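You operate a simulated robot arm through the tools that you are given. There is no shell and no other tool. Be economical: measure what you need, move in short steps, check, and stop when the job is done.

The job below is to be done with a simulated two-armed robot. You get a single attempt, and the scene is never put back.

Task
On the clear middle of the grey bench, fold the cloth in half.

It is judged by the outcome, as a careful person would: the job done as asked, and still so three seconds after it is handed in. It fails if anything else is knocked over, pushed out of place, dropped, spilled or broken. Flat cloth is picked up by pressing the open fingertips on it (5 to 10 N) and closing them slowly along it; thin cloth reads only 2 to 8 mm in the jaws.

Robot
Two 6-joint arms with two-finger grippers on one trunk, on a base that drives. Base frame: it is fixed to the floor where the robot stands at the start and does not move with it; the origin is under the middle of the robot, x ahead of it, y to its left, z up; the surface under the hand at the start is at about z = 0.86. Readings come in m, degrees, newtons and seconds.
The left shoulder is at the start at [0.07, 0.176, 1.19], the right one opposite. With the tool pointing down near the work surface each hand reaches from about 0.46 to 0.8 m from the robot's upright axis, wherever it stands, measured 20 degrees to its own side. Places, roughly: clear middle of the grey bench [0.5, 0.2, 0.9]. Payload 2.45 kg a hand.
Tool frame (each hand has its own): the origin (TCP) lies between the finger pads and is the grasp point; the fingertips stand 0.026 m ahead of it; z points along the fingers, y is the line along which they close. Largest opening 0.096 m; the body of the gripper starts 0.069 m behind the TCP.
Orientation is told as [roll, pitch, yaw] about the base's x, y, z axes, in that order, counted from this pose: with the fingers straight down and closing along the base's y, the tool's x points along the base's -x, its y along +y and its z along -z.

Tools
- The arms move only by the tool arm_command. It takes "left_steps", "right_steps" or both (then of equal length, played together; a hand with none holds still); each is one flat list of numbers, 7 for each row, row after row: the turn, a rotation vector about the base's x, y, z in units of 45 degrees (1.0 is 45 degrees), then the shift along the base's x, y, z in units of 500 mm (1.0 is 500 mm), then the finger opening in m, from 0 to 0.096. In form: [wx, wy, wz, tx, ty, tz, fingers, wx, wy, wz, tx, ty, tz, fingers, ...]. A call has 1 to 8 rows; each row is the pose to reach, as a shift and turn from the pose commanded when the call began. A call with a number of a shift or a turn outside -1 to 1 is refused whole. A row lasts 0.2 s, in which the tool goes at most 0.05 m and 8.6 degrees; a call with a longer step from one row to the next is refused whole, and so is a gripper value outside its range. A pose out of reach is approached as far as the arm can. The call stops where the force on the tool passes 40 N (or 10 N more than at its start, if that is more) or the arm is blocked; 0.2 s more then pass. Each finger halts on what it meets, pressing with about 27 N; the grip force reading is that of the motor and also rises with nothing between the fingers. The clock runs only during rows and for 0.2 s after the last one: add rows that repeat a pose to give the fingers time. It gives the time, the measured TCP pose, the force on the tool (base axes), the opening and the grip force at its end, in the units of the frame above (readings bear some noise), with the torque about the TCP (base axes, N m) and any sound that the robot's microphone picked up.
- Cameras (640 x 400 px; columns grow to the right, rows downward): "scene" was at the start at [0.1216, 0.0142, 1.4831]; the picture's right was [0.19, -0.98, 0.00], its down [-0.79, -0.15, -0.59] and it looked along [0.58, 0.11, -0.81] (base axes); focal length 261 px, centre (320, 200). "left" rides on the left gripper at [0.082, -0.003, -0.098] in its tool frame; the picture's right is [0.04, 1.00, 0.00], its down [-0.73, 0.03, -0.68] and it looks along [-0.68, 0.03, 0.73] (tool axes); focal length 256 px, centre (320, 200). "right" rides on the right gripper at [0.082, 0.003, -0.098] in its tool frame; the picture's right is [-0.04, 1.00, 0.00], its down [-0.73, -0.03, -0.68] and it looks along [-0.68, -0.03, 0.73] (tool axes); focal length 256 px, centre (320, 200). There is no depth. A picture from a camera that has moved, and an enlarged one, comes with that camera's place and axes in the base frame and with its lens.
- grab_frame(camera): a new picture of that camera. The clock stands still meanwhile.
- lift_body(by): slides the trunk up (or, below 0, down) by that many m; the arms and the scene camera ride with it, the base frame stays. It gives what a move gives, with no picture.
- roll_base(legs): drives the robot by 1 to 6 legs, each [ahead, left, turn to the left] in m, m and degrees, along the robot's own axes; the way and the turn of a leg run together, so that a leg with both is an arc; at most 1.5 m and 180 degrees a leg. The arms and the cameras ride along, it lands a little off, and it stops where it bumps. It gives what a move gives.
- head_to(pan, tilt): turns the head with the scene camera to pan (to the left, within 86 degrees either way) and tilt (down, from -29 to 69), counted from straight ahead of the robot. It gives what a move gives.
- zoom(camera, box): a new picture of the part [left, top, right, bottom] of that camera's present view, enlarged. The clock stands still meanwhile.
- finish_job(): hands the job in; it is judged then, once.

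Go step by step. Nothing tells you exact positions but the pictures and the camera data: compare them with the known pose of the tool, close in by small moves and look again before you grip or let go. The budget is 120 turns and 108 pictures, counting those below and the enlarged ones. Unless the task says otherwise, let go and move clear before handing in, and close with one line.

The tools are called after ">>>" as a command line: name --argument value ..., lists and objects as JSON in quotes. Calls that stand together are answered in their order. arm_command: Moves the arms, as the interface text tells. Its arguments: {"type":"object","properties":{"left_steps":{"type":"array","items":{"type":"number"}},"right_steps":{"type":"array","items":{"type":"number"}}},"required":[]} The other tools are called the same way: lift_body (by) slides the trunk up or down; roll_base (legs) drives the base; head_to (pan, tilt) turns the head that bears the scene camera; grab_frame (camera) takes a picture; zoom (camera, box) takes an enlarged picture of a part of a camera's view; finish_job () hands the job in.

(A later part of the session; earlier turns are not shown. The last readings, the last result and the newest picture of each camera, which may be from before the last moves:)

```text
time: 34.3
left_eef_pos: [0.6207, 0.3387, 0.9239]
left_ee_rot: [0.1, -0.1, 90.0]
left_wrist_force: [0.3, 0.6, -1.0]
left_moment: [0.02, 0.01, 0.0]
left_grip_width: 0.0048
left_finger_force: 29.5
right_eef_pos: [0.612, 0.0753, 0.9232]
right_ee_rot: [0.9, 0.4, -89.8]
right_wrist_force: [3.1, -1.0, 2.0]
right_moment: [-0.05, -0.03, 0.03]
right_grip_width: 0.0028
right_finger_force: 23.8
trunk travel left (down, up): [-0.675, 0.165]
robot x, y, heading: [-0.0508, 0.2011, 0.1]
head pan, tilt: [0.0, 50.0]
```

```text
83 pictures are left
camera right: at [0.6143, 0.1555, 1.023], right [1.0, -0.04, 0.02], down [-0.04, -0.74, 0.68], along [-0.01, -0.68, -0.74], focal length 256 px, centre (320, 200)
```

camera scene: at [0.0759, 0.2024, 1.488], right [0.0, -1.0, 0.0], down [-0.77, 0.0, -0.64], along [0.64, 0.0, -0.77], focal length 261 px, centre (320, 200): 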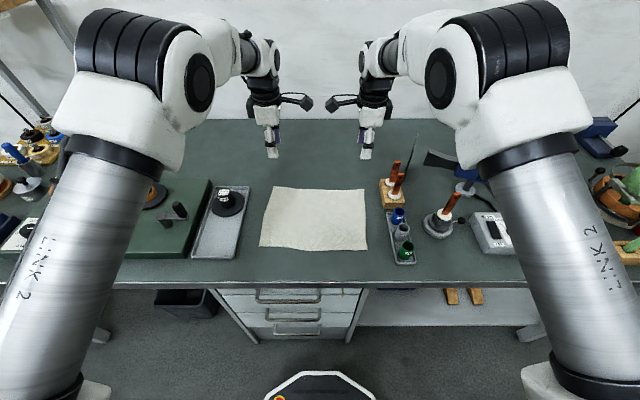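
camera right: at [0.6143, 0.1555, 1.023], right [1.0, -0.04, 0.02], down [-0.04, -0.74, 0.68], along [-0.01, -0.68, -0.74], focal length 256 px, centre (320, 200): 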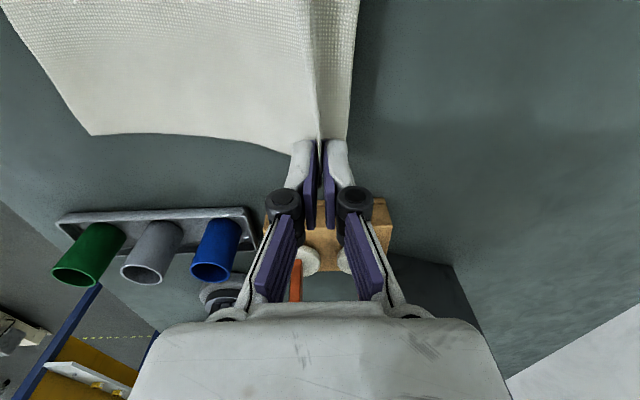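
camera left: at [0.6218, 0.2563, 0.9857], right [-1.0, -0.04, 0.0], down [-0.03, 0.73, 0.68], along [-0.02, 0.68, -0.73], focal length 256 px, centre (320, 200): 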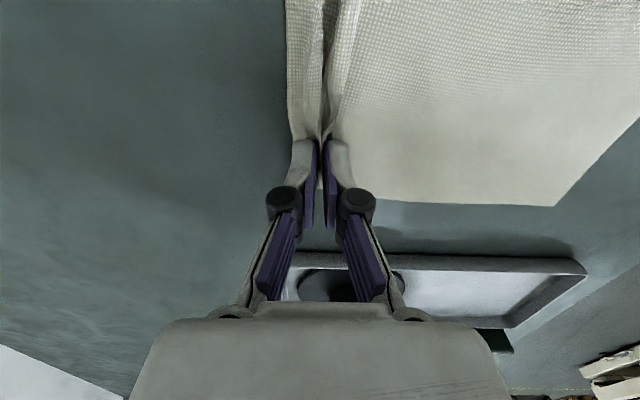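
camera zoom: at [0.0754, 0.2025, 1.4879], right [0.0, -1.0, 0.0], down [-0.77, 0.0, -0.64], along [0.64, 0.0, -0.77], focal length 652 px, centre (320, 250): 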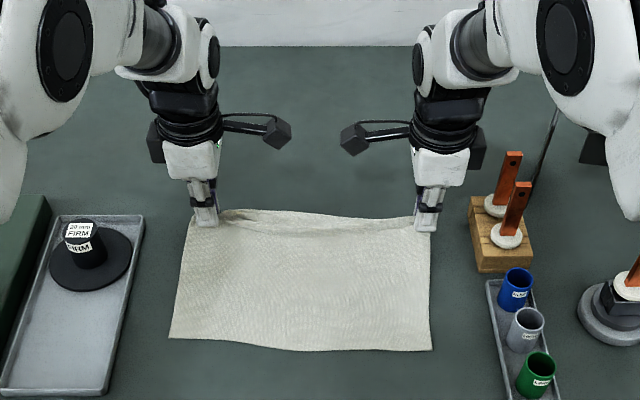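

Both corners are held, but this grip leaves a tail that would end up flipped back on top after folding. A pinch closing along y right at the edge, with the tool tilting forward during the fold, will be cleaner; I lower and let go.

>>> arm_command --right_steps '[0, 0, 0, 0, 0, -0.03, 0, 0, 0, 0, 0, 0, -0.06, 0, 0, 0, 0, 0, 0, -0.068, 0.0, 0, 0, 0, 0, 0, -0.066, 0.02, 0, 0, 0, 0, 0, -0.06, 0.045, 0, 0, 0, 0, 0, -0.03, 0.045, 0, 0, 0, 0, 0, 0.03, 0.045, 0, 0, 0, 0, 0, 0.1, 0.045]' --left_steps '[0, 0, 0, 0, 0, -0.03, 0, 0, 0, 0, 0, 0, -0.06, 0, 0, 0, 0, 0, 0, -0.068, 0.0, 0, 0, 0, 0, 0, -0.066, 0.02, 0, 0, 0, 0, 0, -0.06, 0.045, 0, 0, 0, 0, 0, -0.03, 0.045, 0, 0, 0, 0, 0, 0.03, 0.045, 0, 0, 0, 0, 0, 0.1, 0.045]'

>>> grab_frame --camera "scene"

>>> grab_frame --camera "right"

>>> grab_frame --camera "left"

```text
time: 36.1
left_eef_pos: [0.621, 0.3378, 0.9751]
left_ee_rot: [-0.1, 0.0, 89.9]
left_wrist_force: [0.1, 0.7, 0.7]
left_moment: [-0.01, 0.01, 0.01]
left_grip_width: 0.0449
left_finger_force: 0.0
right_eef_pos: [0.6126, 0.0749, 0.9756]
right_ee_rot: [1.0, 0.2, -89.8]
right_wrist_force: [0.1, 0.0, 0.3]
right_moment: [-0.01, -0.06, -0.02]
right_grip_width: 0.0453
right_finger_force: 0.0
trunk travel left (down, up): [-0.675, 0.165]
robot x, y, heading: [-0.0522, 0.2023, -0.1]
head pan, tilt: [0.0, 50.0]
```

```text
82 pictures are left
camera scene: at [0.0735, 0.2026, 1.4881], right [0.0, -1.0, 0.0], down [-0.77, 0.0, -0.64], along [0.64, 0.0, -0.77], focal length 261 px, centre (320, 200)
```

scene: 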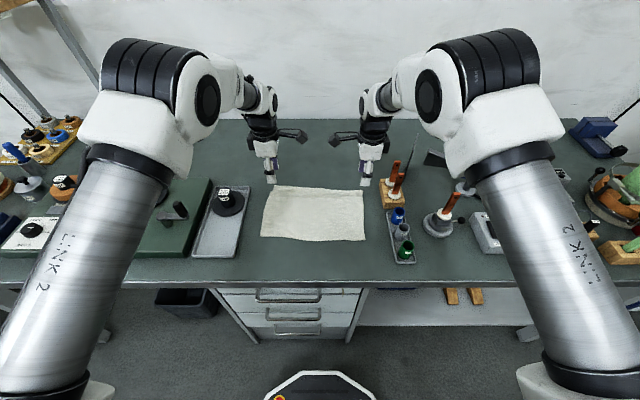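

```text
81 pictures are left
camera right: at [0.613, 0.156, 1.0744], right [1.0, -0.04, 0.02], down [-0.04, -0.74, 0.68], along [-0.01, -0.68, -0.74], focal length 256 px, centre (320, 200)
```

right: 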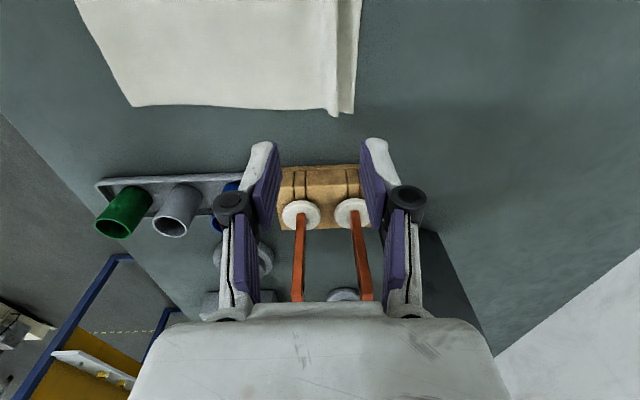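

```text
80 pictures are left
camera left: at [0.6237, 0.2567, 1.0739], right [-1.0, -0.04, 0.0], down [-0.03, 0.73, 0.68], along [-0.03, 0.68, -0.73], focal length 256 px, centre (320, 200)
```

left: 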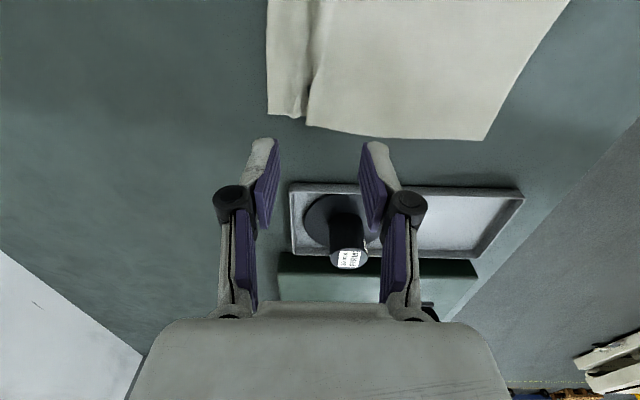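

A pleat remains near the far edge; it can be pulled out after regripping the edge. First I turn both hands back to yaw 0 and test whether the final near-edge pose with the tool tilted forward is reachable, well above the bench.

>>> arm_command --right_steps '[0, 0, 0.18, 0, 0, 0.06, 0.045, 0, 0, 0.36, 0, 0, 0.12, 0.045, 0, 0, 0.54, 0, 0, 0.18, 0.045, 0, 0, 0.72, 0, 0, 0.2, 0.045, 0, 0, 0.9, 0, 0, 0.2, 0.045, 0, 0, 1, 0, 0.02, 0.2, 0.045]' --left_steps '[0, 0, -0.18, 0, 0, 0.06, 0.045, 0, 0, -0.36, 0, 0, 0.12, 0.045, 0, 0, -0.54, 0, 0, 0.18, 0.045, 0, 0, -0.72, 0, 0, 0.2, 0.045, 0, 0, -0.9, 0, 0, 0.2, 0.045, 0, 0, -1, 0, 0, 0.2, 0.045]'

>>> arm_command --right_steps '[0, 0, 0.18, -0.06, 0, 0, 0.045, 0, 0, 0.36, -0.12, 0, 0, 0.045, 0, 0, 0.54, -0.18, 0, 0, 0.045, 0, 0, 0.72, -0.24, 0, 0, 0.045, 0, 0, 0.9, -0.3, 0, 0, 0.045, 0, 0, 1, -0.32, 0, 0, 0.045]' --left_steps '[0, 0, -0.18, -0.06, 0, 0, 0.045, 0, 0, -0.36, -0.12, 0, 0, 0.045, 0, 0, -0.54, -0.18, 0, 0, 0.045, 0, 0, -0.72, -0.24, 0, 0, 0.045, 0, 0, -0.9, -0.3, 0, 0, 0.045, 0, 0, -1, -0.34, 0, 0, 0.045]'

>>> arm_command --right_steps '[0, -0.18, 0, 0, 0, 0, 0.045, 0, -0.36, 0, 0, 0, 0, 0.045, 0, -0.54, 0, 0, 0, -0.03, 0.045, 0, -0.72, 0, 0, 0, -0.06, 0.045, 0, -0.9, 0, 0, 0, -0.12, 0.045, 0, -1, 0, 0, 0, -0.18, 0.045, 0, -1, 0, 0, 0, -0.22, 0.045]' --left_steps '[0, -0.18, 0, 0, 0, 0, 0.045, 0, -0.36, 0, 0, 0, 0, 0.045, 0, -0.54, 0, 0, 0, -0.03, 0.045, 0, -0.72, 0, 0, 0, -0.06, 0.045, 0, -0.9, 0, 0, 0, -0.12, 0.045, 0, -1, 0, 0, 0, -0.18, 0.045, 0, -1, 0, 0, 0, -0.22, 0.045]'

>>> grab_frame --camera "scene"

```text
time: 37.5
left_eef_pos: [0.6221, 0.3388, 1.0748]
left_ee_rot: [0.0, 0.0, 44.8]
left_wrist_force: [0.2, 1.0, 0.0]
left_moment: [-0.01, -0.01, 0.02]
left_grip_width: 0.0449
left_finger_force: 0.1
right_eef_pos: [0.6131, 0.0852, 1.0749]
right_ee_rot: [0.9, 0.2, -44.7]
right_wrist_force: [-0.8, 0.9, 0.4]
right_moment: [-0.01, -0.04, 0.0]
right_grip_width: 0.045
right_finger_force: 0.0
trunk travel left (down, up): [-0.675, 0.165]
robot x, y, heading: [-0.0484, 0.2032, 0.1]
head pan, tilt: [0.0, 50.0]
```

```text
time: 38.9
left_eef_pos: [0.4545, 0.342, 1.0774]
left_ee_rot: [-2.0, 0.1, 0.8]
left_wrist_force: [0.2, 0.4, 0.1]
left_moment: [-0.02, 0.01, 0.0]
left_grip_width: 0.045
left_finger_force: 0.1
right_eef_pos: [0.4582, 0.0734, 1.0817]
right_ee_rot: [4.9, 0.5, -1.9]
right_wrist_force: [0.4, 0.4, -0.6]
right_moment: [-0.02, -0.02, -0.03]
right_grip_width: 0.0448
right_finger_force: 0.1
trunk travel left (down, up): [-0.675, 0.165]
robot x, y, heading: [-0.0498, 0.1992, -0.3]
head pan, tilt: [0.0, 50.0]
```

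```text
time: 40.5
left_eef_pos: [0.4823, 0.3794, 1.0434]
left_ee_rot: [-8.1, -43.2, 5.9]
left_wrist_force: [0.3, 0.7, 0.7]
left_moment: [0.02, 0.03, -0.01]
left_grip_width: 0.0449
left_finger_force: 0.1
left hand out of reach, approached as far as the arm can: row 2, 3, 4, 5, 6, 7
right_eef_pos: [0.483, 0.0275, 1.0358]
right_ee_rot: [9.0, -42.9, -6.4]
right_wrist_force: [1.2, 0.0, -0.6]
right_moment: [0.02, 0.0, 0.04]
right_grip_width: 0.0451
right_finger_force: 0.0
right hand out of reach, approached as far as the arm can: row 1, 2, 3, 4, 5, 6, 7
trunk travel left (down, up): [-0.675, 0.165]
robot x, y, heading: [-0.0503, 0.2019, 0.0]
head pan, tilt: [0.0, 50.0]
```

```text
79 pictures are left
camera scene: at [0.0756, 0.2024, 1.488], right [0.0, -1.0, 0.0], down [-0.77, 0.0, -0.64], along [0.64, 0.0, -0.77], focal length 261 px, centre (320, 200)
```

scene: 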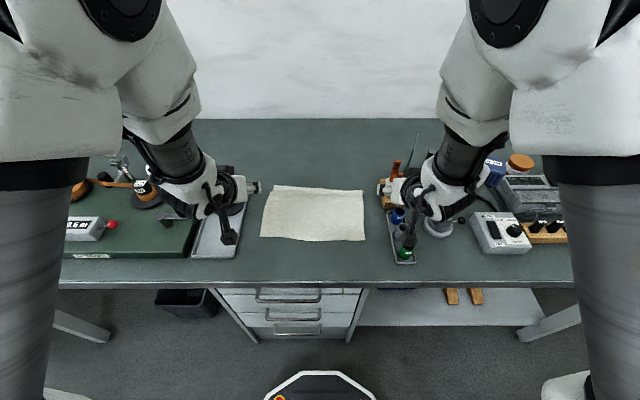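

With the robot this close the tilted pose can't be reached (wrist too near). I back the base by 0.14 m and restore the hands to clean poses.

>>> roll_base --legs '[[-0.14, 0, 0]]'

>>> arm_command --right_steps '[-0.1, 0.0, 0.07, 0.06, 0.04, 0, 0.045, -0.2, 0.0, 0.14, 0.12, 0.08, 0, 0.045, -0.2, 0, 0.14, 0.18, 0.12, 0, 0.045, -0.2, 0, 0.14, 0.2, 0.12, 0, 0.045]' --left_steps '[0.1, 0.0, -0.07, 0.06, -0.04, 0, 0.045, 0.18, 0.0, -0.13, 0.12, -0.08, 0, 0.045, 0.18, 0, -0.13, 0.18, -0.09, 0, 0.045, 0.18, 0, -0.13, 0.2, -0.09, 0, 0.045]'

```text
time: 41.9
left_eef_pos: [0.3429, 0.3798, 1.0375]
left_ee_rot: [-8.2, -42.2, 6.2]
left_wrist_force: [-0.3, -0.3, 0.5]
left_moment: [0.0, 0.0, 0.02]
left_grip_width: 0.0449
left_finger_force: 0.1
right_eef_pos: [0.3432, 0.0281, 1.0278]
right_ee_rot: [9.1, -42.0, -6.2]
right_wrist_force: [-0.5, -1.2, 0.0]
right_moment: [0.0, 0.02, 0.01]
right_grip_width: 0.0449
right_finger_force: 0.0
trunk travel left (down, up): [-0.675, 0.165]
robot x, y, heading: [-0.1908, 0.2055, -0.1]
head pan, tilt: [0.0, 50.0]
```

```text
time: 42.9
left_eef_pos: [0.4466, 0.3514, 1.0452]
left_ee_rot: [-1.7, -42.8, -1.5]
left_wrist_force: [0.6, -0.7, -0.3]
left_moment: [-0.03, -0.02, -0.02]
left_grip_width: 0.045
left_finger_force: 0.2
left hand out of reach, approached as far as the arm can: row 2
right_eef_pos: [0.4535, 0.0598, 1.0402]
right_ee_rot: [1.9, -42.4, 1.8]
right_wrist_force: [-1.0, -0.1, 0.1]
right_moment: [0.02, 0.02, 0.02]
right_grip_width: 0.045
right_finger_force: 0.0
right hand out of reach, approached as far as the arm can: row 2, 3, 4
trunk travel left (down, up): [-0.675, 0.165]
robot x, y, heading: [-0.1911, 0.2036, 0.1]
head pan, tilt: [0.0, 50.0]
```

>>> arm_command --right_steps '[-0.03, 0, -0.02, 0.013, 0.02, -0.06, 0.045, -0.05, 0, -0.04, 0.013, 0.04, -0.12, 0.045, -0.05, 0, -0.04, 0.013, 0.05, -0.18, 0.045, -0.05, 0, -0.04, 0.013, 0.05, -0.22, 0.045, -0.05, 0, -0.04, 0.013, 0.05, -0.22, 0.045]' --left_steps '[0.03, 0, 0.02, 0.02, -0.02, -0.06, 0.045, 0.05, 0, 0.03, 0.027, -0.03, -0.12, 0.045, 0.05, 0, 0.03, 0.027, -0.03, -0.18, 0.045, 0.05, 0, 0.03, 0.027, -0.03, -0.22, 0.045, 0.05, 0, 0.03, 0.027, -0.03, -0.22, 0.045]'

>>> grab_frame --camera "scene"

```text
time: 44.0
left_eef_pos: [0.459, 0.3302, 0.9863]
left_ee_rot: [-0.5, -39.1, -3.4]
left_wrist_force: [0.0, 0.0, 0.5]
left_moment: [0.02, -0.02, 0.01]
left_grip_width: 0.0449
left_finger_force: 0.1
left hand out of reach, approached as far as the arm can: row 1, 2, 3, 4, 5
right_eef_pos: [0.4712, 0.0864, 0.9762]
right_ee_rot: [-0.2, -38.7, 4.9]
right_wrist_force: [0.2, -0.2, -0.6]
right_moment: [0.01, -0.01, -0.01]
right_grip_width: 0.045
right_finger_force: 0.0
right hand out of reach, approached as far as the arm can: row 1, 2, 3, 4, 5
trunk travel left (down, up): [-0.675, 0.165]
robot x, y, heading: [-0.1923, 0.2026, -0.2]
head pan, tilt: [0.0, 50.0]
```

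```text
78 pictures are left
camera scene: at [-0.0651, 0.2027, 1.4882], right [0.0, -1.0, 0.0], down [-0.77, 0.0, -0.64], along [0.64, 0.0, -0.77], focal length 261 px, centre (320, 200)
```

scene: 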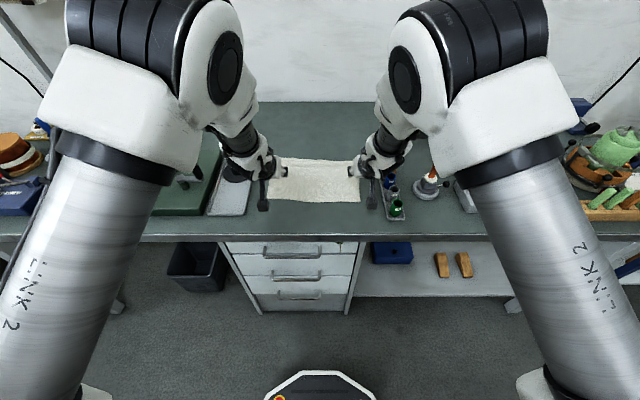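

The forward tilt is capped where tool and forearm align; a flatter forearm (lower trunk, robot further back) gives more tilt, and the base itself can carry the fold backward. I raise the hands, back off a bit, and lower the trunk.

>>> arm_command --right_steps '[0, 0.06, -0.02, 0.06, 0, 0.06, 0.045, 0, 0.12, -0.04, 0.12, 0, 0.12, 0.045, 0, 0.18, -0.06, 0.18, 0, 0.18, 0.045, 0, 0.24, -0.08, 0.24, 0, 0.24, 0.045, 0, 0.28, -0.1, 0.3, 0, 0.3, 0.045, 0, 0.28, -0.1, 0.34, 0, 0.36, 0.045]' --left_steps '[0, 0.06, 0.02, 0.06, 0, 0.06, 0.045, 0, 0.12, 0.04, 0.12, 0, 0.12, 0.045, 0, 0.18, 0.06, 0.18, 0, 0.18, 0.045, 0, 0.24, 0.07, 0.24, 0, 0.24, 0.045, 0, 0.28, 0.07, 0.3, 0, 0.3, 0.045, 0, 0.28, 0.07, 0.34, 0, 0.36, 0.045]'

>>> roll_base --legs '[[-0.05, 0, 0]]'

>>> lift_body --by -0.1

>>> grab_frame --camera "scene"

```text
time: 45.5
left_eef_pos: [0.6264, 0.3134, 1.1588]
left_ee_rot: [0.8, -26.3, -3.3]
left_wrist_force: [0.1, -0.2, -0.1]
left_moment: [0.0, 0.02, -0.03]
left_grip_width: 0.0452
left_finger_force: 0.0
left hand out of reach, approached as far as the arm can: row 1, 2
right_eef_pos: [0.6319, 0.0939, 1.146]
right_ee_rot: [-1.0, -25.7, 2.6]
right_wrist_force: [0.9, -0.4, -0.3]
right_moment: [0.01, 0.01, -0.05]
right_grip_width: 0.0453
right_finger_force: 0.0
right hand out of reach, approached as far as the arm can: row 1, 2, 6
trunk travel left (down, up): [-0.675, 0.165]
robot x, y, heading: [-0.1926, 0.2025, 0.0]
head pan, tilt: [0.0, 50.0]
```

```text
time: 46.4
left_eef_pos: [0.5783, 0.3136, 1.1562]
left_ee_rot: [0.8, -26.2, -3.5]
left_wrist_force: [0.0, -0.6, -0.2]
left_moment: [0.01, 0.0, 0.02]
left_grip_width: 0.0448
left_finger_force: 0.0
right_eef_pos: [0.5844, 0.0943, 1.1461]
right_ee_rot: [-0.9, -25.6, 2.8]
right_wrist_force: [0.8, -0.2, -0.8]
right_moment: [0.01, 0.01, -0.02]
right_grip_width: 0.045
right_finger_force: 0.0
trunk travel left (down, up): [-0.675, 0.165]
robot x, y, heading: [-0.2392, 0.1982, 0.1]
head pan, tilt: [0.0, 50.0]
```

```text
time: 47.7
left_eef_pos: [0.5751, 0.314, 1.0604]
left_ee_rot: [0.8, -26.4, -3.6]
left_wrist_force: [-1.3, 0.5, -0.7]
left_moment: [-0.02, -0.04, 0.0]
left_grip_width: 0.0451
left_finger_force: 0.1
right_eef_pos: [0.5805, 0.0951, 1.05]
right_ee_rot: [-0.9, -26.0, 2.9]
right_wrist_force: [0.4, 0.3, -0.3]
right_moment: [0.0, 0.02, -0.01]
right_grip_width: 0.045
right_finger_force: 0.0
trunk travel left (down, up): [-0.575, 0.265]
robot x, y, heading: [-0.238, 0.2032, 0.1]
head pan, tilt: [0.0, 50.0]
```

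```text
77 pictures are left
camera scene: at [-0.1137, 0.2027, 1.3881], right [0.0, -1.0, 0.0], down [-0.77, 0.0, -0.64], along [0.64, 0.0, -0.77], focal length 261 px, centre (320, 200)
```

scene: 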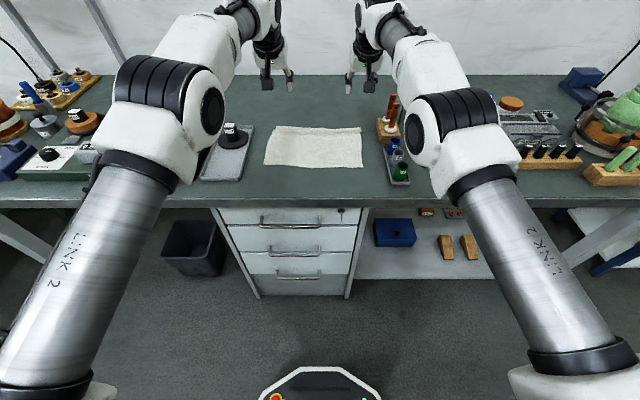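

Posture is good now. I move above the far corners with the tool tilted −26°, and look.

>>> arm_command --right_steps '[0.01, 0, -0.064, 0.03, -0.014, -0.02, 0.03, 0.01, 0, -0.064, 0.06, -0.014, -0.06, 0.03, 0.01, 0, -0.064, 0.09, -0.014, -0.12, 0.03, 0.01, 0, -0.064, 0.109, -0.014, -0.18, 0.03, 0.01, 0, -0.064, 0.109, -0.014, -0.24, 0.03, 0.01, 0, -0.064, 0.109, -0.014, -0.24, 0.03]' --left_steps '[-0.01, 0, 0.08, 0.04, 0.014, -0.02, 0.03, -0.01, 0, 0.08, 0.09, 0.028, -0.06, 0.03, -0.01, 0, 0.08, 0.14, 0.028, -0.12, 0.03, -0.01, 0, 0.08, 0.164, 0.028, -0.18, 0.03, -0.01, 0, 0.08, 0.164, 0.028, -0.24, 0.03, -0.01, 0, 0.08, 0.164, 0.028, -0.24, 0.03]'

>>> zoom --camera "scene" --box '[240, 60, 440, 185]'

>>> grab_frame --camera "right"

>>> grab_frame --camera "left"

```text
time: 49.1
left_eef_pos: [0.6019, 0.3419, 0.9568]
left_ee_rot: [0.2, -26.5, 0.4]
left_wrist_force: [0.6, 0.8, 0.5]
left_moment: [0.01, 0.01, 0.0]
left_grip_width: 0.0299
left_finger_force: 0.0
left hand out of reach, approached as far as the arm can: row 1, 2, 3, 4, 5, 6
right_eef_pos: [0.5976, 0.0769, 0.9406]
right_ee_rot: [-0.6, -25.9, -0.4]
right_wrist_force: [0.3, 1.0, 0.0]
right_moment: [-0.02, -0.01, 0.03]
right_grip_width: 0.03
right_finger_force: 0.2
right hand out of reach, approached as far as the arm can: row 1, 2, 3, 4, 5, 6
trunk travel left (down, up): [-0.575, 0.265]
robot x, y, heading: [-0.2376, 0.2053, -0.0]
head pan, tilt: [0.0, 50.0]
```

```text
3.20 times, centred on (340, 122) of scene
camera zoom: at [-0.112, 0.2029, 1.3879], right [0.0, -1.0, 0.0], down [-0.77, 0.0, -0.64], along [0.64, 0.0, -0.77], focal length 834 px, centre (256, 448)
```

zoom: 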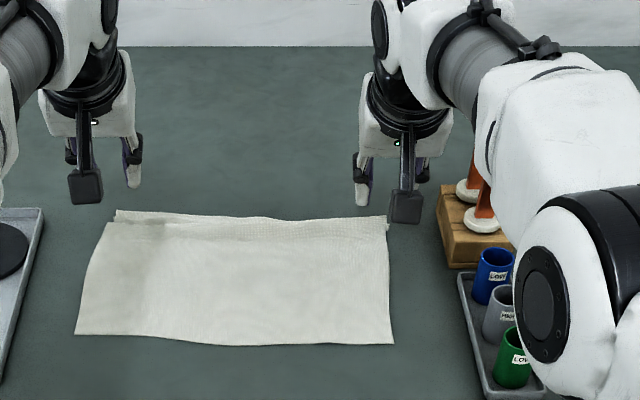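

```text
75 pictures are left
camera right: at [0.4825, 0.081, 0.9943], right [0.05, 1.0, 0.01], down [0.36, -0.03, 0.93], along [0.93, -0.04, -0.36], focal length 256 px, centre (320, 200)
```

right: 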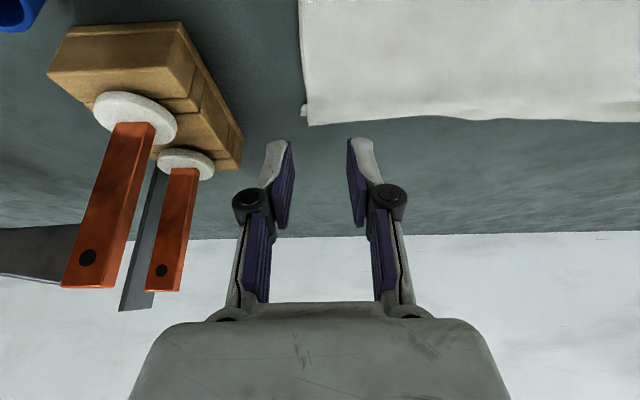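

```text
74 pictures are left
camera left: at [0.4849, 0.3379, 1.0102], right [-0.04, 1.0, -0.01], down [0.36, 0.03, 0.93], along [0.93, 0.04, -0.36], focal length 256 px, centre (320, 200)
```

left: 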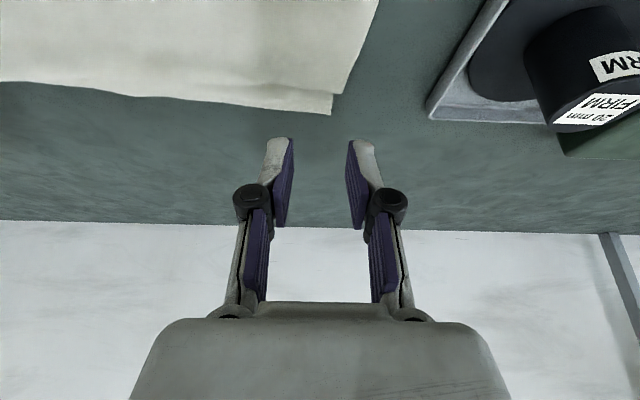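

The arms are at full stretch just short. I drive the base forward 0.08 m, then position again.

>>> roll_base --legs '[[0.08, 0, 0]]'

>>> arm_command --right_steps '[0, 0, 0, -0.04, 0.01, 0, 0.03, 0, 0, 0, -0.08, 0.02, 0, 0.03, 0, 0, 0, -0.08, 0.022, 0, 0.03]' --left_steps '[0, 0, 0, -0.03, -0.02, 0, 0.03, 0, 0, 0, -0.05, -0.028, -0.02, 0.03, 0, 0, 0, -0.05, -0.028, -0.03, 0.03]'

>>> grab_frame --camera "scene"

```text
time: 50.2
left_eef_pos: [0.6822, 0.3418, 0.958]
left_ee_rot: [0.4, -26.4, 0.5]
left_wrist_force: [1.0, 0.4, -0.8]
left_moment: [-0.02, 0.0, -0.02]
left_grip_width: 0.0302
left_finger_force: 0.1
right_eef_pos: [0.6792, 0.0765, 0.9414]
right_ee_rot: [-0.4, -26.0, -0.3]
right_wrist_force: [0.4, -0.3, -0.7]
right_moment: [-0.01, 0.01, -0.01]
right_grip_width: 0.0299
right_finger_force: 0.1
trunk travel left (down, up): [-0.575, 0.265]
robot x, y, heading: [-0.1581, 0.2036, 0.2]
head pan, tilt: [0.0, 50.0]
```

```text
time: 51.0
left_eef_pos: [0.6571, 0.329, 0.9434]
left_ee_rot: [0.3, -26.3, 0.3]
left_wrist_force: [0.8, 0.5, 0.0]
left_moment: [0.0, 0.0, 0.03]
left_grip_width: 0.03
left_finger_force: 0.0
right_eef_pos: [0.6355, 0.088, 0.9398]
right_ee_rot: [-0.4, -25.9, -0.3]
right_wrist_force: [0.0, 0.1, 0.0]
right_moment: [0.0, -0.03, -0.01]
right_grip_width: 0.0299
right_finger_force: 0.0
trunk travel left (down, up): [-0.575, 0.265]
robot x, y, heading: [-0.1579, 0.204, 0.1]
head pan, tilt: [0.0, 50.0]
```

```text
73 pictures are left
camera scene: at [-0.032, 0.2026, 1.3879], right [0.0, -1.0, 0.0], down [-0.77, 0.0, -0.64], along [0.64, 0.0, -0.77], focal length 261 px, centre (320, 200)
```

scene: 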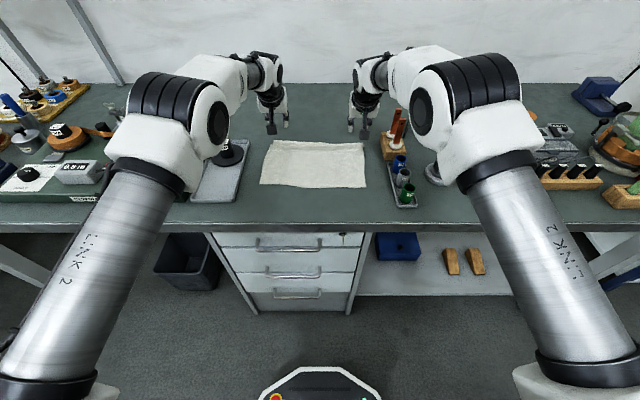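

Now in place. I descend gently toward contact.

>>> arm_command --right_steps '[0, 0, 0, 0.008, 0, -0.04, 0.03, 0, 0, 0, 0.008, 0, -0.076, 0.03, 0, 0, 0, 0.008, 0, -0.084, 0.03, 0, 0, 0, 0.008, 0, -0.09, 0.03]' --left_steps '[0, 0, 0, 0, 0, -0.04, 0.03, 0, 0, 0, 0, 0, -0.084, 0.03, 0, 0, 0, 0, 0, -0.092, 0.03, 0, 0, 0, 0, 0, -0.098, 0.03]'

>>> grab_frame --camera "right"

>>> grab_frame --camera "left"

>>> zoom --camera "scene" --box '[240, 90, 400, 190]'

```text
time: 52.0
left_eef_pos: [0.6562, 0.3282, 0.8936]
left_ee_rot: [0.3, -26.4, 0.4]
left_wrist_force: [-0.7, -0.3, -0.6]
left_moment: [0.03, -0.03, 0.01]
left_grip_width: 0.0297
left_finger_force: 0.1
right_eef_pos: [0.6413, 0.0865, 0.8966]
right_ee_rot: [-0.4, -25.9, -0.3]
right_wrist_force: [-0.5, 0.2, -1.1]
right_moment: [-0.02, 0.01, 0.0]
right_grip_width: 0.0298
right_finger_force: 0.0
trunk travel left (down, up): [-0.575, 0.265]
robot x, y, heading: [-0.1622, 0.2032, 0.1]
head pan, tilt: [0.0, 50.0]
```

```text
72 pictures are left
camera right: at [0.5259, 0.0916, 0.9491], right [0.04, 1.0, 0.01], down [0.36, -0.03, 0.93], along [0.93, -0.04, -0.36], focal length 256 px, centre (320, 200)
```

right: 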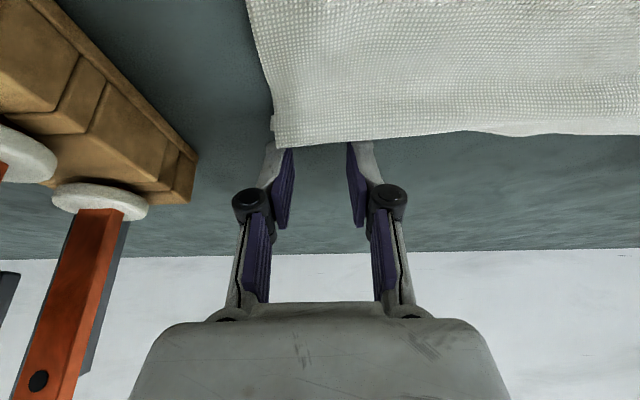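

```text
71 pictures are left
camera left: at [0.5389, 0.3237, 0.9466], right [-0.04, 1.0, -0.01], down [0.35, 0.03, 0.93], along [0.93, 0.04, -0.36], focal length 256 px, centre (320, 200)
```

left: 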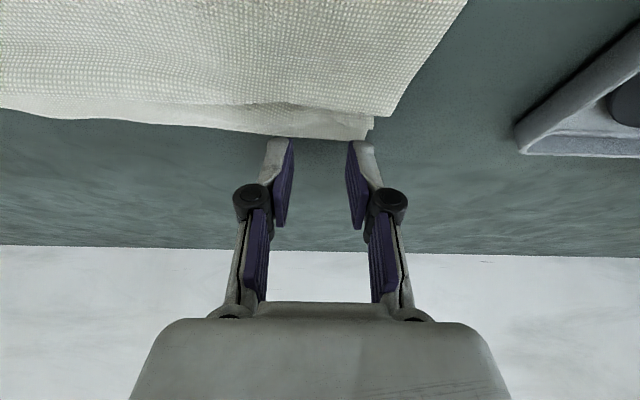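

```text
4.00 times, centred on (320, 140) of scene
camera zoom: at [-0.0319, 0.2028, 1.3879], right [0.0, -1.0, 0.0], down [-0.77, 0.0, -0.64], along [0.64, 0.0, -0.77], focal length 1043 px, centre (320, 440)
```

zoom: 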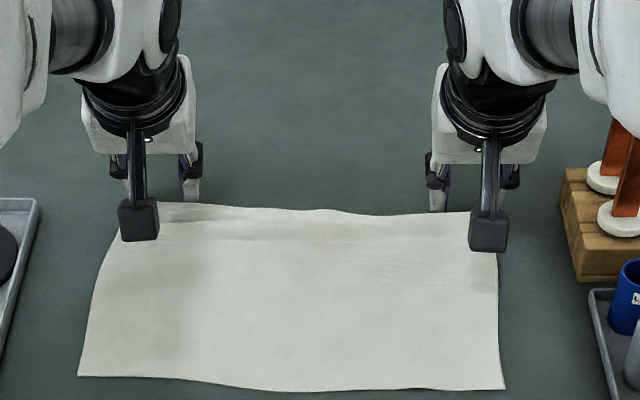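

Right tips are ~10 mm inside the edge, left only ~4 mm; I shift the left back 5 mm and lower both to contact.

>>> arm_command --right_steps '[0, 0, 0, 0, 0, -0.005, 0.03, 0, 0, 0, 0, 0, -0.009, 0.03, 0, 0, 0, 0, 0, -0.011, 0.03]' --left_steps '[0, 0, 0, -0.01, 0, 0, 0.03, 0, 0, 0, -0.01, 0, -0.003, 0.03, 0, 0, 0, -0.01, 0, -0.005, 0.03]'

```text
time: 52.8
left_eef_pos: [0.6511, 0.3281, 0.8926]
left_ee_rot: [0.3, -26.3, 0.5]
left_wrist_force: [0.0, -1.2, 0.4]
left_moment: [0.0, -0.02, 0.01]
left_grip_width: 0.0299
left_finger_force: 0.0
right_eef_pos: [0.6419, 0.0873, 0.8912]
right_ee_rot: [-0.5, -25.9, -0.3]
right_wrist_force: [-1.3, 0.2, 0.7]
right_moment: [0.0, 0.01, 0.0]
right_grip_width: 0.0299
right_finger_force: 0.0
trunk travel left (down, up): [-0.575, 0.265]
robot x, y, heading: [-0.1576, 0.2039, 0.2]
head pan, tilt: [0.0, 50.0]
```

>>> arm_command --right_steps '[0, 0, 0, 0, 0, -0.003, 0.03, 0, 0, 0, 0, 0, -0.005, 0.03]' --left_steps '[0, 0, 0, 0, 0, -0.003, 0.03, 0, 0, 0, 0, 0, -0.006, 0.03]'

```text
time: 53.4
left_eef_pos: [0.6506, 0.3278, 0.891]
left_ee_rot: [0.3, -26.5, 0.4]
left_wrist_force: [0.7, 0.3, -0.6]
left_moment: [0.02, 0.0, -0.03]
left_grip_width: 0.0299
left_finger_force: 0.0
right_eef_pos: [0.6412, 0.0869, 0.8896]
right_ee_rot: [-0.4, -26.1, -0.4]
right_wrist_force: [1.1, 0.4, 6.1]
right_moment: [0.11, -0.04, -0.02]
right_grip_width: 0.0303
right_finger_force: 0.1
trunk travel left (down, up): [-0.575, 0.265]
robot x, y, heading: [-0.1613, 0.204, -0.1]
head pan, tilt: [0.0, 50.0]
```

>>> arm_command --left_steps '[0, 0, 0, 0, 0, -0.003, 0.03, 0, 0, 0, 0, 0, -0.005, 0.03]'

```text
time: 54.0
left_eef_pos: [0.6523, 0.3299, 0.8887]
left_ee_rot: [0.3, -26.6, 0.5]
left_wrist_force: [-0.1, -0.6, 10.2]
left_moment: [0.0, -0.04, 0.05]
left_grip_width: 0.0307
left_finger_force: 0.6
right_eef_pos: [0.6393, 0.087, 0.8899]
right_ee_rot: [-0.4, -26.0, -0.3]
right_wrist_force: [0.5, 0.2, 5.2]
right_moment: [0.06, -0.07, -0.01]
right_grip_width: 0.0305
right_finger_force: 0.2
trunk travel left (down, up): [-0.575, 0.265]
robot x, y, heading: [-0.1592, 0.2018, -0.0]
head pan, tilt: [0.0, 50.0]
```

Contact: 10 N left, 5 N right. I close slowly.

>>> arm_command --right_steps '[0, 0, 0, 0, 0, -0.001, 0.03, 0, 0, 0, 0, 0, -0.001, 0.026, 0, 0, 0, 0, 0, -0.001, 0.022, 0, 0, 0, 0, 0, 0, 0.018, 0, 0, 0, 0, 0, 0, 0.014, 0, 0, 0, 0, 0, 0, 0.01, 0, 0, 0, 0, 0, 0, 0.006, 0, 0, 0, 0, 0, 0, 0.002]' --left_steps '[0, 0, 0, 0, 0, 0.001, 0.03, 0, 0, 0, 0, 0, 0.001, 0.026, 0, 0, 0, 0, 0, 0.001, 0.022, 0, 0, 0, 0, 0, 0.001, 0.018, 0, 0, 0, 0, 0, 0.001, 0.014, 0, 0, 0, 0, 0, 0.001, 0.01, 0, 0, 0, 0, 0, 0.001, 0.006, 0, 0, 0, 0, 0, 0.001, 0.002]'

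>>> arm_command --right_steps '[0, 0, 0, 0, 0, 0, 0, 0, 0, 0, 0, 0, 0, 0, 0, 0, 0, 0, 0, 0.02, 0, 0, 0, 0, 0, 0, 0.06, 0]' --left_steps '[0, 0, 0, 0, 0, 0, 0, 0, 0, 0, 0, 0, 0, 0, 0, 0, 0, 0, 0, 0.02, 0, 0, 0, 0, 0, 0, 0.06, 0]'

>>> grab_frame --camera "right"

>>> grab_frame --camera "left"

>>> zoom --camera "scene" --box '[240, 90, 400, 190]'

```text
time: 55.8
left_eef_pos: [0.651, 0.3286, 0.8889]
left_ee_rot: [0.2, -26.6, 0.5]
left_wrist_force: [2.1, 0.4, 13.3]
left_moment: [0.04, -0.09, -0.01]
left_grip_width: 0.0046
left_finger_force: 1.2
right_eef_pos: [0.6388, 0.086, 0.8891]
right_ee_rot: [-0.4, -26.0, -0.3]
right_wrist_force: [-0.7, -0.3, 0.8]
right_moment: [0.03, -0.02, -0.02]
right_grip_width: 0.0022
right_finger_force: 0.1
trunk travel left (down, up): [-0.575, 0.265]
robot x, y, heading: [-0.1598, 0.2028, -0.2]
head pan, tilt: [0.0, 50.0]
```

```text
time: 56.8
left_eef_pos: [0.6492, 0.3283, 0.9178]
left_ee_rot: [0.4, -26.5, 0.3]
left_wrist_force: [-0.2, 0.8, 1.6]
left_moment: [-0.01, -0.01, -0.02]
left_grip_width: 0.0036
left_finger_force: 25.8
right_eef_pos: [0.64, 0.0868, 0.9194]
right_ee_rot: [-0.5, -26.0, -0.4]
right_wrist_force: [-0.1, 0.1, 0.0]
right_moment: [0.0, -0.01, 0.02]
right_grip_width: 0.0002
right_finger_force: 26.6
trunk travel left (down, up): [-0.575, 0.265]
robot x, y, heading: [-0.161, 0.2039, 0.0]
head pan, tilt: [0.0, 50.0]
```

```text
69 pictures are left
camera right: at [0.5246, 0.091, 0.9735], right [0.04, 1.0, 0.01], down [0.36, -0.03, 0.93], along [0.93, -0.04, -0.36], focal length 256 px, centre (320, 200)
```

right: 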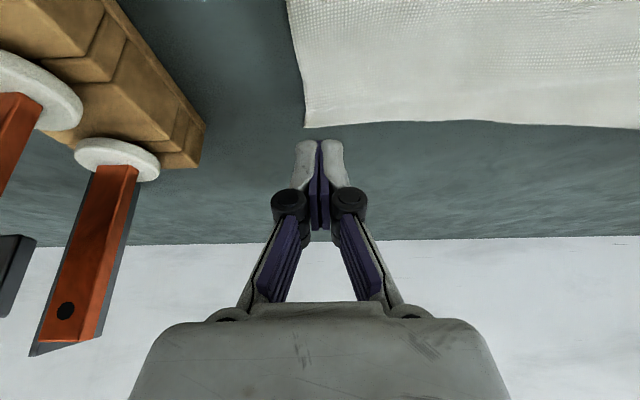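

```text
68 pictures are left
camera left: at [0.5317, 0.3233, 0.9703], right [-0.05, 1.0, -0.01], down [0.35, 0.03, 0.93], along [0.93, 0.04, -0.35], focal length 256 px, centre (320, 200)
```

left: 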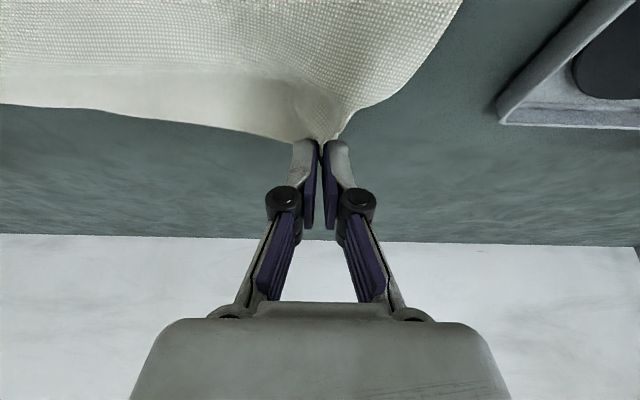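

```text
4.00 times, centred on (320, 140) of scene
camera zoom: at [-0.035, 0.2026, 1.3881], right [0.0, -1.0, 0.0], down [-0.77, 0.0, -0.64], along [0.64, 0.0, -0.77], focal length 1043 px, centre (320, 440)
```

zoom: 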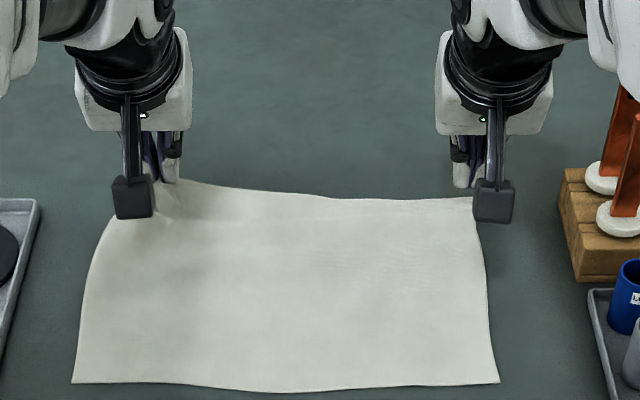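

The left holds the edge well and the pleat has come out; the right slipped off. Its corner now sits near (0.66, 0.076), so I re-aim the right hand and press again.

>>> arm_command --right_steps '[0, 0, 0, 0.02, 0.029, 0, 0.03, 0, 0, 0, 0.02, 0.029, -0.03, 0.03, 0, 0, 0, 0.02, 0.029, -0.05, 0.03, 0, 0, 0, 0.02, 0.029, -0.058, 0.03]'

>>> grab_frame --camera "right"

```text
time: 57.8
left_eef_pos: [0.6505, 0.3271, 0.9186]
left_ee_rot: [0.3, -26.5, 0.5]
left_wrist_force: [-0.4, -0.1, 0.3]
left_moment: [0.04, 0.01, 0.05]
left_grip_width: 0.0039
left_finger_force: 33.4
right_eef_pos: [0.6517, 0.1015, 0.8894]
right_ee_rot: [-0.4, -26.0, -0.4]
right_wrist_force: [0.9, 0.6, 4.0]
right_moment: [0.08, -0.03, -0.02]
right_grip_width: 0.03
right_finger_force: 0.3
trunk travel left (down, up): [-0.575, 0.265]
robot x, y, heading: [-0.1589, 0.2023, -0.3]
head pan, tilt: [0.0, 50.0]
```

```text
66 pictures are left
camera right: at [0.5357, 0.1062, 0.9431], right [0.04, 1.0, 0.01], down [0.36, -0.03, 0.93], along [0.93, -0.04, -0.36], focal length 256 px, centre (320, 200)
```

right: 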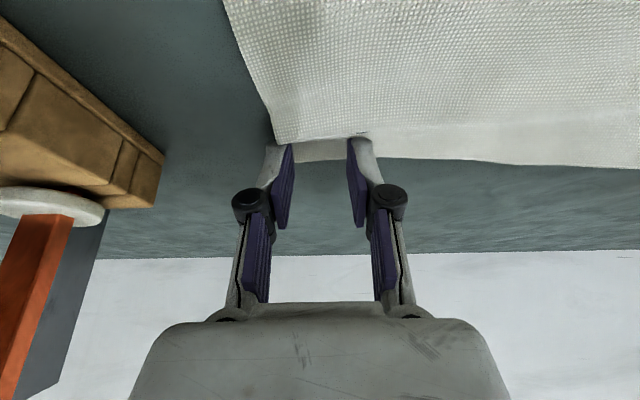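

The right tips are on the cloth, ~12 mm inside the edge. I press a bit harder and close.

>>> arm_command --right_steps '[0, 0, 0, 0, 0, -0.003, 0.03, 0, 0, 0, 0, 0, -0.003, 0.026, 0, 0, 0, 0, 0, -0.003, 0.022, 0, 0, 0, 0, 0, -0.003, 0.018, 0, 0, 0, 0, 0, -0.003, 0.014, 0, 0, 0, 0, 0, -0.003, 0.01, 0, 0, 0, 0, 0, -0.003, 0.006, 0, 0, 0, 0, 0, -0.003, 0.002]'

>>> arm_command --right_steps '[0, 0, 0, 0, 0, 0, 0, 0, 0, 0, 0, 0, 0, 0]'

>>> grab_frame --camera "right"

```text
time: 59.6
left_eef_pos: [0.65, 0.3279, 0.9185]
left_ee_rot: [0.3, -26.5, 0.4]
left_wrist_force: [1.2, -1.1, -2.4]
left_moment: [-0.04, 0.05, 0.0]
left_grip_width: 0.0034
left_finger_force: 23.4
right_eef_pos: [0.6509, 0.1027, 0.8888]
right_ee_rot: [-0.5, -26.1, -0.3]
right_wrist_force: [-0.3, 0.1, 14.3]
right_moment: [-0.03, 0.01, -0.02]
right_grip_width: 0.0039
right_finger_force: 0.9
trunk travel left (down, up): [-0.575, 0.265]
robot x, y, heading: [-0.1608, 0.2045, 0.0]
head pan, tilt: [0.0, 50.0]
```

```text
time: 60.2
left_eef_pos: [0.6493, 0.3282, 0.9189]
left_ee_rot: [0.3, -26.6, 0.4]
left_wrist_force: [-2.5, -1.8, 2.9]
left_moment: [-0.08, 0.02, 0.0]
left_grip_width: 0.0014
left_finger_force: 25.0
right_eef_pos: [0.6509, 0.1022, 0.8885]
right_ee_rot: [-0.3, -26.2, -0.3]
right_wrist_force: [-2.9, 2.3, 14.6]
right_moment: [0.01, 0.03, -0.01]
right_grip_width: 0.0009
right_finger_force: 26.7
trunk travel left (down, up): [-0.575, 0.265]
robot x, y, heading: [-0.157, 0.2001, -0.0]
head pan, tilt: [0.0, 50.0]
```

```text
65 pictures are left
camera right: at [0.5349, 0.1067, 0.9422], right [0.04, 1.0, 0.01], down [0.36, -0.03, 0.93], along [0.93, -0.04, -0.36], focal length 256 px, centre (320, 200)
```

right: 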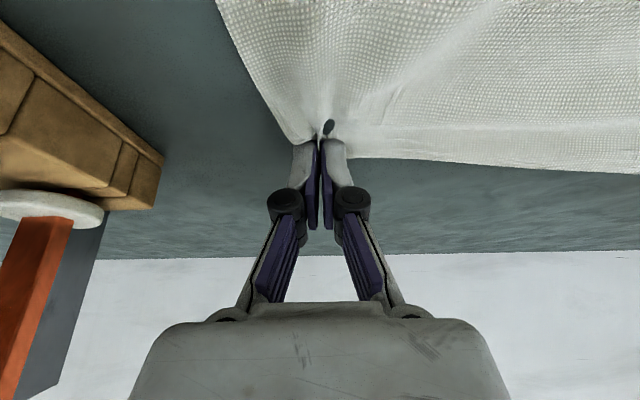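

Looks pinched on the right. I lift the right hand to the left's height and check both.

>>> arm_command --right_steps '[0, 0, 0, 0, 0, 0.02, 0, 0, 0, 0, 0, 0, 0.06, 0]'

>>> arm_command --right_steps '[0, 0, 0, 0, 0, 0.03, 0, 0, 0, 0, 0, 0, 0.06, 0]' --left_steps '[0, 0, 0, 0, 0, 0.03, 0, 0, 0, 0, 0, 0, 0.06, 0]'

>>> grab_frame --camera "right"

>>> grab_frame --camera "left"

>>> zoom --camera "scene" --box '[240, 90, 400, 190]'

```text
time: 60.8
left_eef_pos: [0.6492, 0.3276, 0.9187]
left_ee_rot: [0.3, -26.6, 0.4]
left_wrist_force: [-0.8, -1.3, -0.4]
left_moment: [-0.11, -0.07, 0.05]
left_grip_width: 0.0014
left_finger_force: 24.8
right_eef_pos: [0.6498, 0.1015, 0.9199]
right_ee_rot: [-0.5, -25.9, -0.2]
right_wrist_force: [-0.7, -0.2, 0.3]
right_moment: [0.0, 0.0, -0.06]
right_grip_width: 0.003
right_finger_force: 32.9
trunk travel left (down, up): [-0.575, 0.265]
robot x, y, heading: [-0.1598, 0.201, 0.1]
head pan, tilt: [0.0, 50.0]
```

```text
time: 61.4
left_eef_pos: [0.6511, 0.327, 0.9493]
left_ee_rot: [0.3, -26.5, 0.4]
left_wrist_force: [-0.2, -0.9, 0.8]
left_moment: [-0.03, -0.01, -0.02]
left_grip_width: 0.003
left_finger_force: 25.0
right_eef_pos: [0.6502, 0.103, 0.9485]
right_ee_rot: [-0.5, -25.8, -0.3]
right_wrist_force: [-0.7, 0.6, 0.2]
right_moment: [0.01, 0.0, 0.01]
right_grip_width: 0.0037
right_finger_force: 33.0
trunk travel left (down, up): [-0.575, 0.265]
robot x, y, heading: [-0.1567, 0.2009, 0.0]
head pan, tilt: [0.0, 50.0]
```

```text
64 pictures are left
camera right: at [0.5349, 0.1071, 1.0027], right [0.04, 1.0, 0.01], down [0.36, -0.03, 0.93], along [0.93, -0.04, -0.36], focal length 256 px, centre (320, 200)
```

right: 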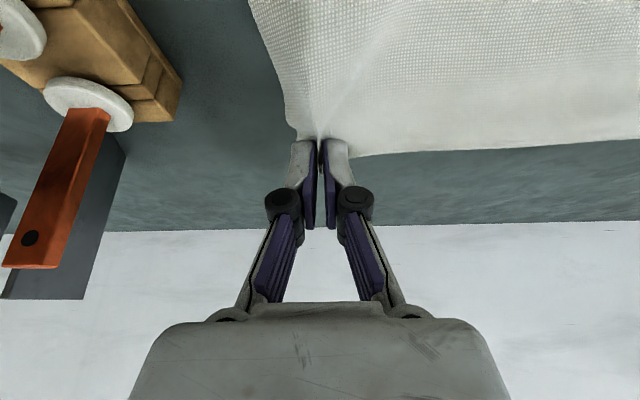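

```text
63 pictures are left
camera left: at [0.5333, 0.3234, 1.001], right [-0.05, 1.0, -0.01], down [0.35, 0.03, 0.94], along [0.93, 0.04, -0.35], focal length 256 px, centre (320, 200)
```

left: 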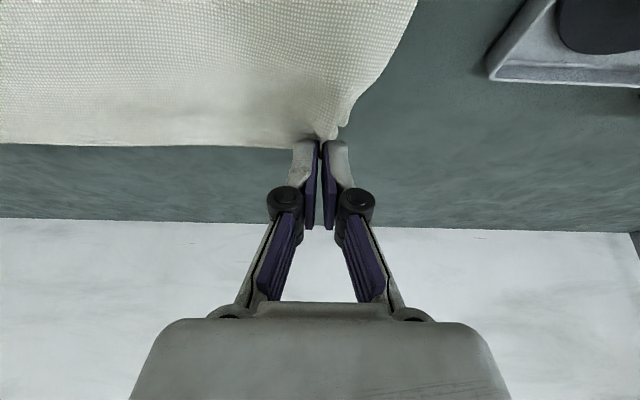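

```text
4.00 times, centred on (320, 140) of scene
camera zoom: at [-0.0337, 0.2028, 1.3881], right [0.0, -1.0, 0.0], down [-0.77, 0.0, -0.64], along [0.64, 0.0, -0.77], focal length 1043 px, centre (320, 440)
```

zoom: 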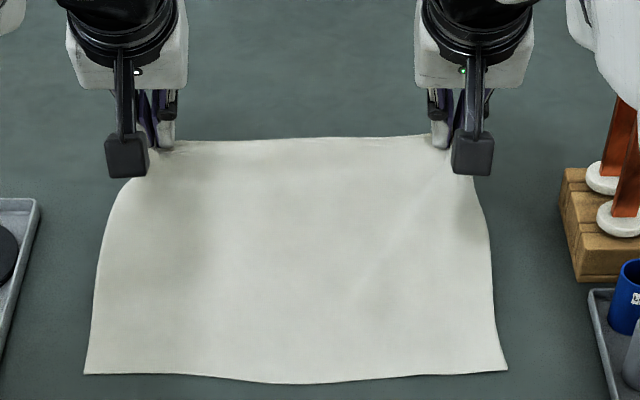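

Both hands hold the far edge cleanly and the pleats are gone; the near edge is at x≈0.464, so the fold line is about x 0.577. I raise the edge along an arc while tilting, then let the base carry it back.

>>> arm_command --right_steps '[0, -0.06, 0, -0.015, 0, 0.03, 0, 0, -0.12, 0, -0.03, 0, 0.06, 0, 0, -0.18, 0, -0.045, 0, 0.08, 0, 0, -0.24, 0, -0.06, 0, 0.1, 0]' --left_steps '[0, -0.06, 0, -0.015, 0, 0.03, 0, 0, -0.12, 0, -0.03, 0, 0.06, 0, 0, -0.18, 0, -0.045, 0, 0.08, 0, 0, -0.24, 0, -0.06, 0, 0.1, 0]'

>>> roll_base --legs '[[-0.05, 0, 0]]'

>>> grab_frame --camera "scene"

```text
time: 62.4
left_eef_pos: [0.6205, 0.3273, 0.9993]
left_ee_rot: [0.2, -37.4, 0.4]
left_wrist_force: [-0.1, -1.5, -0.2]
left_moment: [-0.04, 0.04, -0.04]
left_grip_width: 0.003
left_finger_force: 25.3
right_eef_pos: [0.6192, 0.1023, 1.0015]
right_ee_rot: [-0.5, -36.9, -0.4]
right_wrist_force: [0.3, 1.3, 0.2]
right_moment: [0.01, -0.02, -0.04]
right_grip_width: 0.0021
right_finger_force: 30.4
trunk travel left (down, up): [-0.575, 0.265]
robot x, y, heading: [-0.1595, 0.2035, 0.2]
head pan, tilt: [0.0, 50.0]
```

```text
time: 63.3
left_eef_pos: [0.5745, 0.3285, 0.9972]
left_ee_rot: [0.1, -37.2, 0.5]
left_wrist_force: [0.0, -2.3, 0.0]
left_moment: [-0.05, -0.01, -0.05]
left_grip_width: 0.003
left_finger_force: 30.1
right_eef_pos: [0.5731, 0.1024, 0.9978]
right_ee_rot: [-0.3, -36.8, -0.2]
right_wrist_force: [-1.5, 2.2, 0.4]
right_moment: [0.0, -0.04, 0.04]
right_grip_width: 0.0017
right_finger_force: 27.1
trunk travel left (down, up): [-0.575, 0.265]
robot x, y, heading: [-0.2087, 0.2015, -0.2]
head pan, tilt: [0.0, 50.0]
```

```text
61 pictures are left
camera scene: at [-0.081, 0.2029, 1.3878], right [0.0, -1.0, 0.0], down [-0.77, 0.0, -0.64], along [0.64, 0.0, -0.77], focal length 261 px, centre (320, 200)
```

scene: 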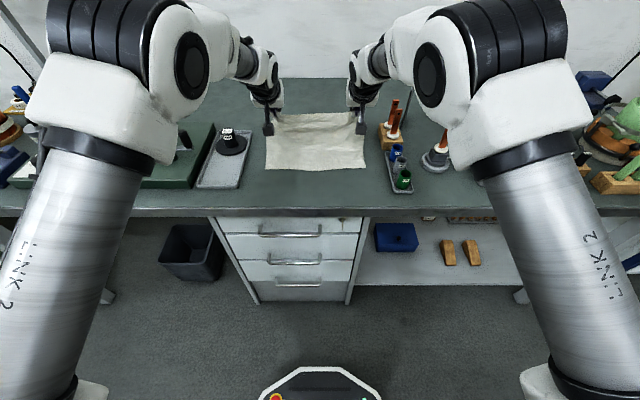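

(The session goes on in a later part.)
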